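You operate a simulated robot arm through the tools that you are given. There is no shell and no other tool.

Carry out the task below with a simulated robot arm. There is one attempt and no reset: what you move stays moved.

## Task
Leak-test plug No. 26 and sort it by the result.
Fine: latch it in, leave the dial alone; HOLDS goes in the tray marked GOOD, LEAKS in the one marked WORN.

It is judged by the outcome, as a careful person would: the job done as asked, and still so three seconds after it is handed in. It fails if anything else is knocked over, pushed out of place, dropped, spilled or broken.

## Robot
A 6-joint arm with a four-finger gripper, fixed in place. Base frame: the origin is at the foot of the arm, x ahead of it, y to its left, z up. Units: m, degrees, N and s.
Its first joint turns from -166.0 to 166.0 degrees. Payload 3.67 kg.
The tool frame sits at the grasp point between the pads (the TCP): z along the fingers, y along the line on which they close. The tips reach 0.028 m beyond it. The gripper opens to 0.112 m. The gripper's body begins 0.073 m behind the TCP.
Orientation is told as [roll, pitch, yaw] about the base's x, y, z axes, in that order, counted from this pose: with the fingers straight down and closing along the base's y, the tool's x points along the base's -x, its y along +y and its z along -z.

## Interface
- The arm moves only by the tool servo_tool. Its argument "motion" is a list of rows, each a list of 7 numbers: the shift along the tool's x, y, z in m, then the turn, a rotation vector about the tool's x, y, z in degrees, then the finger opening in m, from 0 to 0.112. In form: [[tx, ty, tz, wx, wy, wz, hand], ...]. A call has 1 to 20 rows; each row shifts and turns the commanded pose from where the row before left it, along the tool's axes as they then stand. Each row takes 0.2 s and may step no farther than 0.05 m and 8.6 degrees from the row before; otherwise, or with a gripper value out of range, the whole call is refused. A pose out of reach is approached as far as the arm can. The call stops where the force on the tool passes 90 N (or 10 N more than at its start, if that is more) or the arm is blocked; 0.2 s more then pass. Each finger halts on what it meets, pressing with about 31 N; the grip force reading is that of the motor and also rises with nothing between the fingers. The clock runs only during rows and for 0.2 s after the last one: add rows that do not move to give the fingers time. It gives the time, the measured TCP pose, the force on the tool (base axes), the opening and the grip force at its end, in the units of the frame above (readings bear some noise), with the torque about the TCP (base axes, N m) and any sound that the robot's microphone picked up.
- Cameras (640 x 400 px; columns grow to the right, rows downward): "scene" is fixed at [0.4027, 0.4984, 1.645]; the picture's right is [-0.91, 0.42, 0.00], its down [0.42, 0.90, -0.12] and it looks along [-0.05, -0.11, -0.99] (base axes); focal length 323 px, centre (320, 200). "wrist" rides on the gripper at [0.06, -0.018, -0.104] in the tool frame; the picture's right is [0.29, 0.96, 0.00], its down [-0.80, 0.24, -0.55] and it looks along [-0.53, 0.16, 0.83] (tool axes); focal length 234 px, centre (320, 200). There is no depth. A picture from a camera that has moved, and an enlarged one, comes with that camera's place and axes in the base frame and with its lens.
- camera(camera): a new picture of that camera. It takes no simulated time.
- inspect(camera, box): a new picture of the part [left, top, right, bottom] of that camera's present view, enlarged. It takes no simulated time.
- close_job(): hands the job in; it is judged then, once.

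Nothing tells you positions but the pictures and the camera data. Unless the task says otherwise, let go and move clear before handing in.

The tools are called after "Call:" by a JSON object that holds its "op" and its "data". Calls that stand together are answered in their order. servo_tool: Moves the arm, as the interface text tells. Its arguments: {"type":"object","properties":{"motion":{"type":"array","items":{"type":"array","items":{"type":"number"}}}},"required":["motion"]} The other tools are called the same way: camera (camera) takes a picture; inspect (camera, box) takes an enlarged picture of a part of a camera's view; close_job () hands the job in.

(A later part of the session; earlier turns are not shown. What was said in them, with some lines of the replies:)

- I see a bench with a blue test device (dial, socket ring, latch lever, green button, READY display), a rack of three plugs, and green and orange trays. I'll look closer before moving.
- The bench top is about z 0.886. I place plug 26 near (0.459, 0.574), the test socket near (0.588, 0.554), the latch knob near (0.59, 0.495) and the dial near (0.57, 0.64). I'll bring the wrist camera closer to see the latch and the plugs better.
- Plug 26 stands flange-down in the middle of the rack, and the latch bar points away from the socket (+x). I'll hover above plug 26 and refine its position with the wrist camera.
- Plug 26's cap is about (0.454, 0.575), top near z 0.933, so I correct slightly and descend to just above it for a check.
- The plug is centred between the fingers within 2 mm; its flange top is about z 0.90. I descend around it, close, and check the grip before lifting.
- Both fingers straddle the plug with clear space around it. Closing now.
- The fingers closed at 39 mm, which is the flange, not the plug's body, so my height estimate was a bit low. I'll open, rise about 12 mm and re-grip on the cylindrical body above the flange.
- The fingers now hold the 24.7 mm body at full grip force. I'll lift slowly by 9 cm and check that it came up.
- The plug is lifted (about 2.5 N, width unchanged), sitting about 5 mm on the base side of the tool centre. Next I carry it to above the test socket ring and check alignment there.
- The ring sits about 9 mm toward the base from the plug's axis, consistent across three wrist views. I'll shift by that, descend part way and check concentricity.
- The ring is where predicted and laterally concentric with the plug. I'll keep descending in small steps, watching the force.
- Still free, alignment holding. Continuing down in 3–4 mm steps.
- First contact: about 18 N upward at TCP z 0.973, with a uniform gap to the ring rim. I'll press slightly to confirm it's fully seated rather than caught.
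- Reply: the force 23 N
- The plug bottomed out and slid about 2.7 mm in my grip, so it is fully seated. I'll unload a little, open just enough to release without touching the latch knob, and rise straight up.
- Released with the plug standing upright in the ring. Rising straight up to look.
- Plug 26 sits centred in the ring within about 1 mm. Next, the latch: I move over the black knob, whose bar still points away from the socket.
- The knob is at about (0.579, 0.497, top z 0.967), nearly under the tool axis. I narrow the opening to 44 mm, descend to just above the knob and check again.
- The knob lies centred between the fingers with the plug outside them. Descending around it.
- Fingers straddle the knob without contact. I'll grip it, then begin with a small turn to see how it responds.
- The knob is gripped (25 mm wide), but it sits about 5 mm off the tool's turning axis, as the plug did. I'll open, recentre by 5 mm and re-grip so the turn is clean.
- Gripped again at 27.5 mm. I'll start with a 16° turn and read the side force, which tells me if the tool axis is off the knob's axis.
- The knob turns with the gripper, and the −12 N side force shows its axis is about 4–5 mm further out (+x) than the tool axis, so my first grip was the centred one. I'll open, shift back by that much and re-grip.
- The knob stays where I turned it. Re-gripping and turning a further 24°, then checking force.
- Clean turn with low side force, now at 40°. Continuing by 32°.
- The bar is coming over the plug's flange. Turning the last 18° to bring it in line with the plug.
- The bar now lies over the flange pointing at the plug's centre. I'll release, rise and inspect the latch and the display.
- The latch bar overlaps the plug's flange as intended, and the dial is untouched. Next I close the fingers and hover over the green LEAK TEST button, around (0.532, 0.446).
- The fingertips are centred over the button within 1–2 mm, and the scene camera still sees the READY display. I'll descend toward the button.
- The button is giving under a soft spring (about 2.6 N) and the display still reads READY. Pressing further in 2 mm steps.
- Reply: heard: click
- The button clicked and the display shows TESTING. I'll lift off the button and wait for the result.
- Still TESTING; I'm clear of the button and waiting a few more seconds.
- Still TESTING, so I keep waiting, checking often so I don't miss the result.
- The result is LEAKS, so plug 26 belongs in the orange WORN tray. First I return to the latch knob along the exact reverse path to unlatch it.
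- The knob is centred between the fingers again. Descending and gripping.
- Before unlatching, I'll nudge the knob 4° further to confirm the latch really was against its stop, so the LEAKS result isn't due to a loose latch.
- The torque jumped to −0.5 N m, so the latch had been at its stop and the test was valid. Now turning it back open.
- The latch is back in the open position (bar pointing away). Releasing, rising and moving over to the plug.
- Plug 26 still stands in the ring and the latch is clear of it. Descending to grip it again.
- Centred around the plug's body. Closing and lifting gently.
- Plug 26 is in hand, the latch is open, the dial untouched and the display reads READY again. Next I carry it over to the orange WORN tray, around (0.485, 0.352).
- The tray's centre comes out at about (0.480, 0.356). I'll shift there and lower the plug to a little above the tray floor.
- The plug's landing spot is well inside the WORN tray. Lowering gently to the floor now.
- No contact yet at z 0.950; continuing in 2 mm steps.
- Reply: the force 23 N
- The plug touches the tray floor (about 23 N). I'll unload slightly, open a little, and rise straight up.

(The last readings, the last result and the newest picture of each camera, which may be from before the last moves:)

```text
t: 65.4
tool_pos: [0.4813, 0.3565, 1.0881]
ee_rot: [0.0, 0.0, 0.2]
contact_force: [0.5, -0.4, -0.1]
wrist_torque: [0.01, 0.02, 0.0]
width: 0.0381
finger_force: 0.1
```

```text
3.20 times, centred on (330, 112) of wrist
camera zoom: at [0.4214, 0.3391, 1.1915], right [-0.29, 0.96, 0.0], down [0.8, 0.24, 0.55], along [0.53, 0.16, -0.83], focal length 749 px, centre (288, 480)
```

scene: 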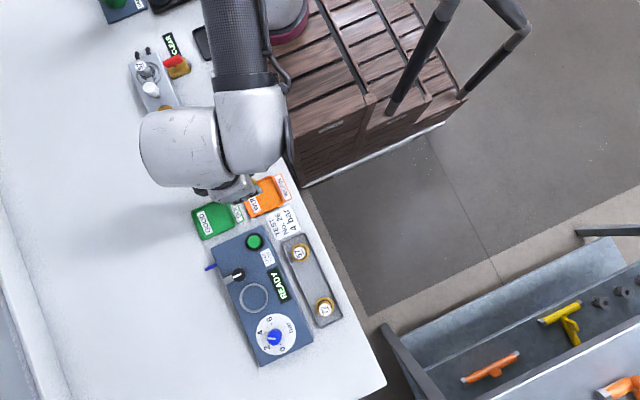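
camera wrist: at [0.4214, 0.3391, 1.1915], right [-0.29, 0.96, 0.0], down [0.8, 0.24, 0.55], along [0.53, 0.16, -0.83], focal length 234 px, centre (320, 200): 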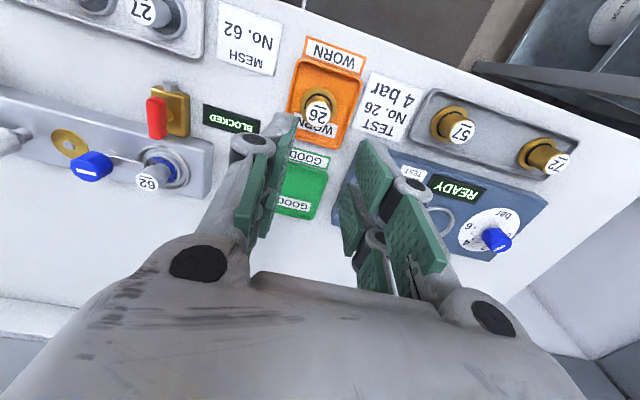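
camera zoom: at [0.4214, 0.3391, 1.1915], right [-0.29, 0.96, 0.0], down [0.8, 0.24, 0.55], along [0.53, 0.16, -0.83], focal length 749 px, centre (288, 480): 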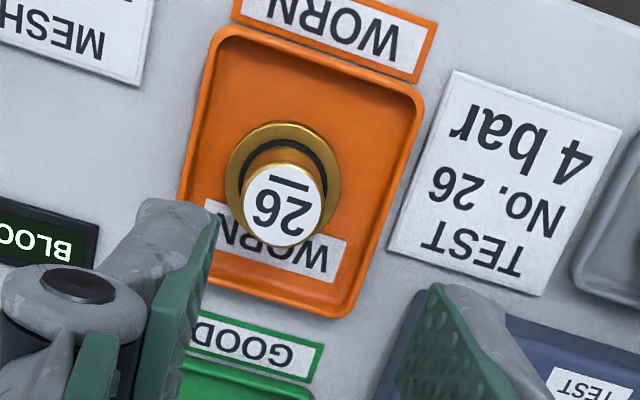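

Plug 26 stands upright in the WORN tray. I'll retreat to near the starting pose and check the whole scene.

Call:
{"op": "servo_tool", "data": {"motion": [[0, 0, -0.04, 0, 0, 0, 0.06], [0, 0, -0.04, 0, 0, 0, 0.06], [0.034, 0.008, -0.01, 0, 0, 0, 0.06], [0.034, 0.008, -0.01, 0, 0, 0, 0.06], [0.034, 0.008, -0.01, 0, 0, 0, 0.06], [0.034, 0.008, -0.01, 0, 0, 0, 0.06], [0.034, 0.008, -0.01, 0, 0, 0, 0.06], [0.034, 0.008, -0.01, 0, 0, 0, 0.06], [0.034, 0.008, -0.01, 0, 0, 0, 0.06], [0.034, 0.008, -0.01, 0, 0, 0, 0.06], [0, 0, 0, 0, 0, 0, 0.06]]}}

Call:
{"op": "camera", "data": {"camera": "scene"}}

Call:
{"op": "inspect", "data": {"camera": "scene", "box": [190, 170, 350, 370]}}

```text
t: 67.8
tool_pos: [0.211, 0.4205, 1.2496]
ee_rot: [0.1, 0.1, 0.1]
contact_force: [1.0, -0.6, -0.9]
wrist_torque: [0.0, 0.0, -0.01]
width: 0.0599
finger_force: 0.0
```

```text
taken
```

scene: 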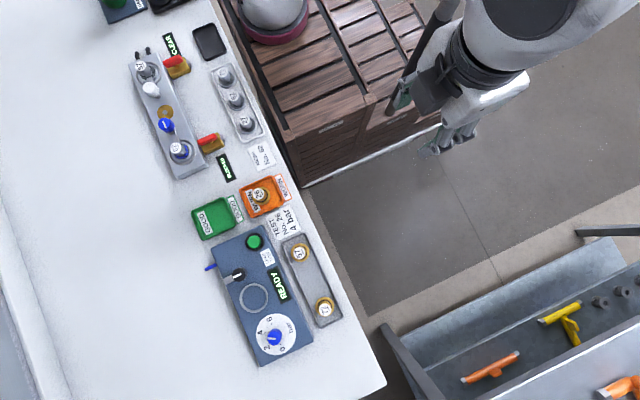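

```text
2.00 times, centred on (270, 270) of scene
camera zoom: at [0.4027, 0.4984, 1.645], right [-0.91, 0.42, 0.0], down [0.42, 0.9, -0.12], along [-0.05, -0.11, -0.99], focal length 646 px, centre (420, 60)
```

zoom: 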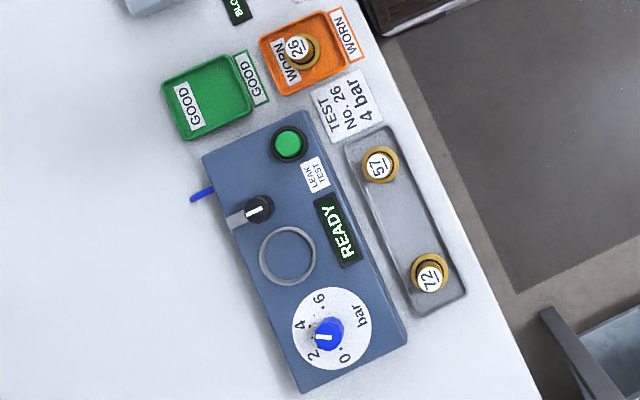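

Everything checks out. Plug 26 stands in the WORN tray, plugs 57 and 72 are still in the rack, and the trays and tester are where they were. The dial is untouched, the latch is open, and the arm is clear. Handing in.

Call:
{"op": "close_job", "data": {}}

```text
The job is handed in.
```

Plug No. 26 failed the leak test: the display read **LEAKS**, so I put it in the WORN tray.

- **Test:** I seated the plug in the socket, turned the latch over its flange, pressed LEAK TEST and waited for the result. I then nudged the latch further and it was against its stop, so a loose latch didn't cause the LEAKS reading.
- **Dial:** I left it alone.
- **End state:** The latch is back open, the display reads READY, and plugs 57 and 72 are still in the rack. Nothing else was moved, and the arm is clear.
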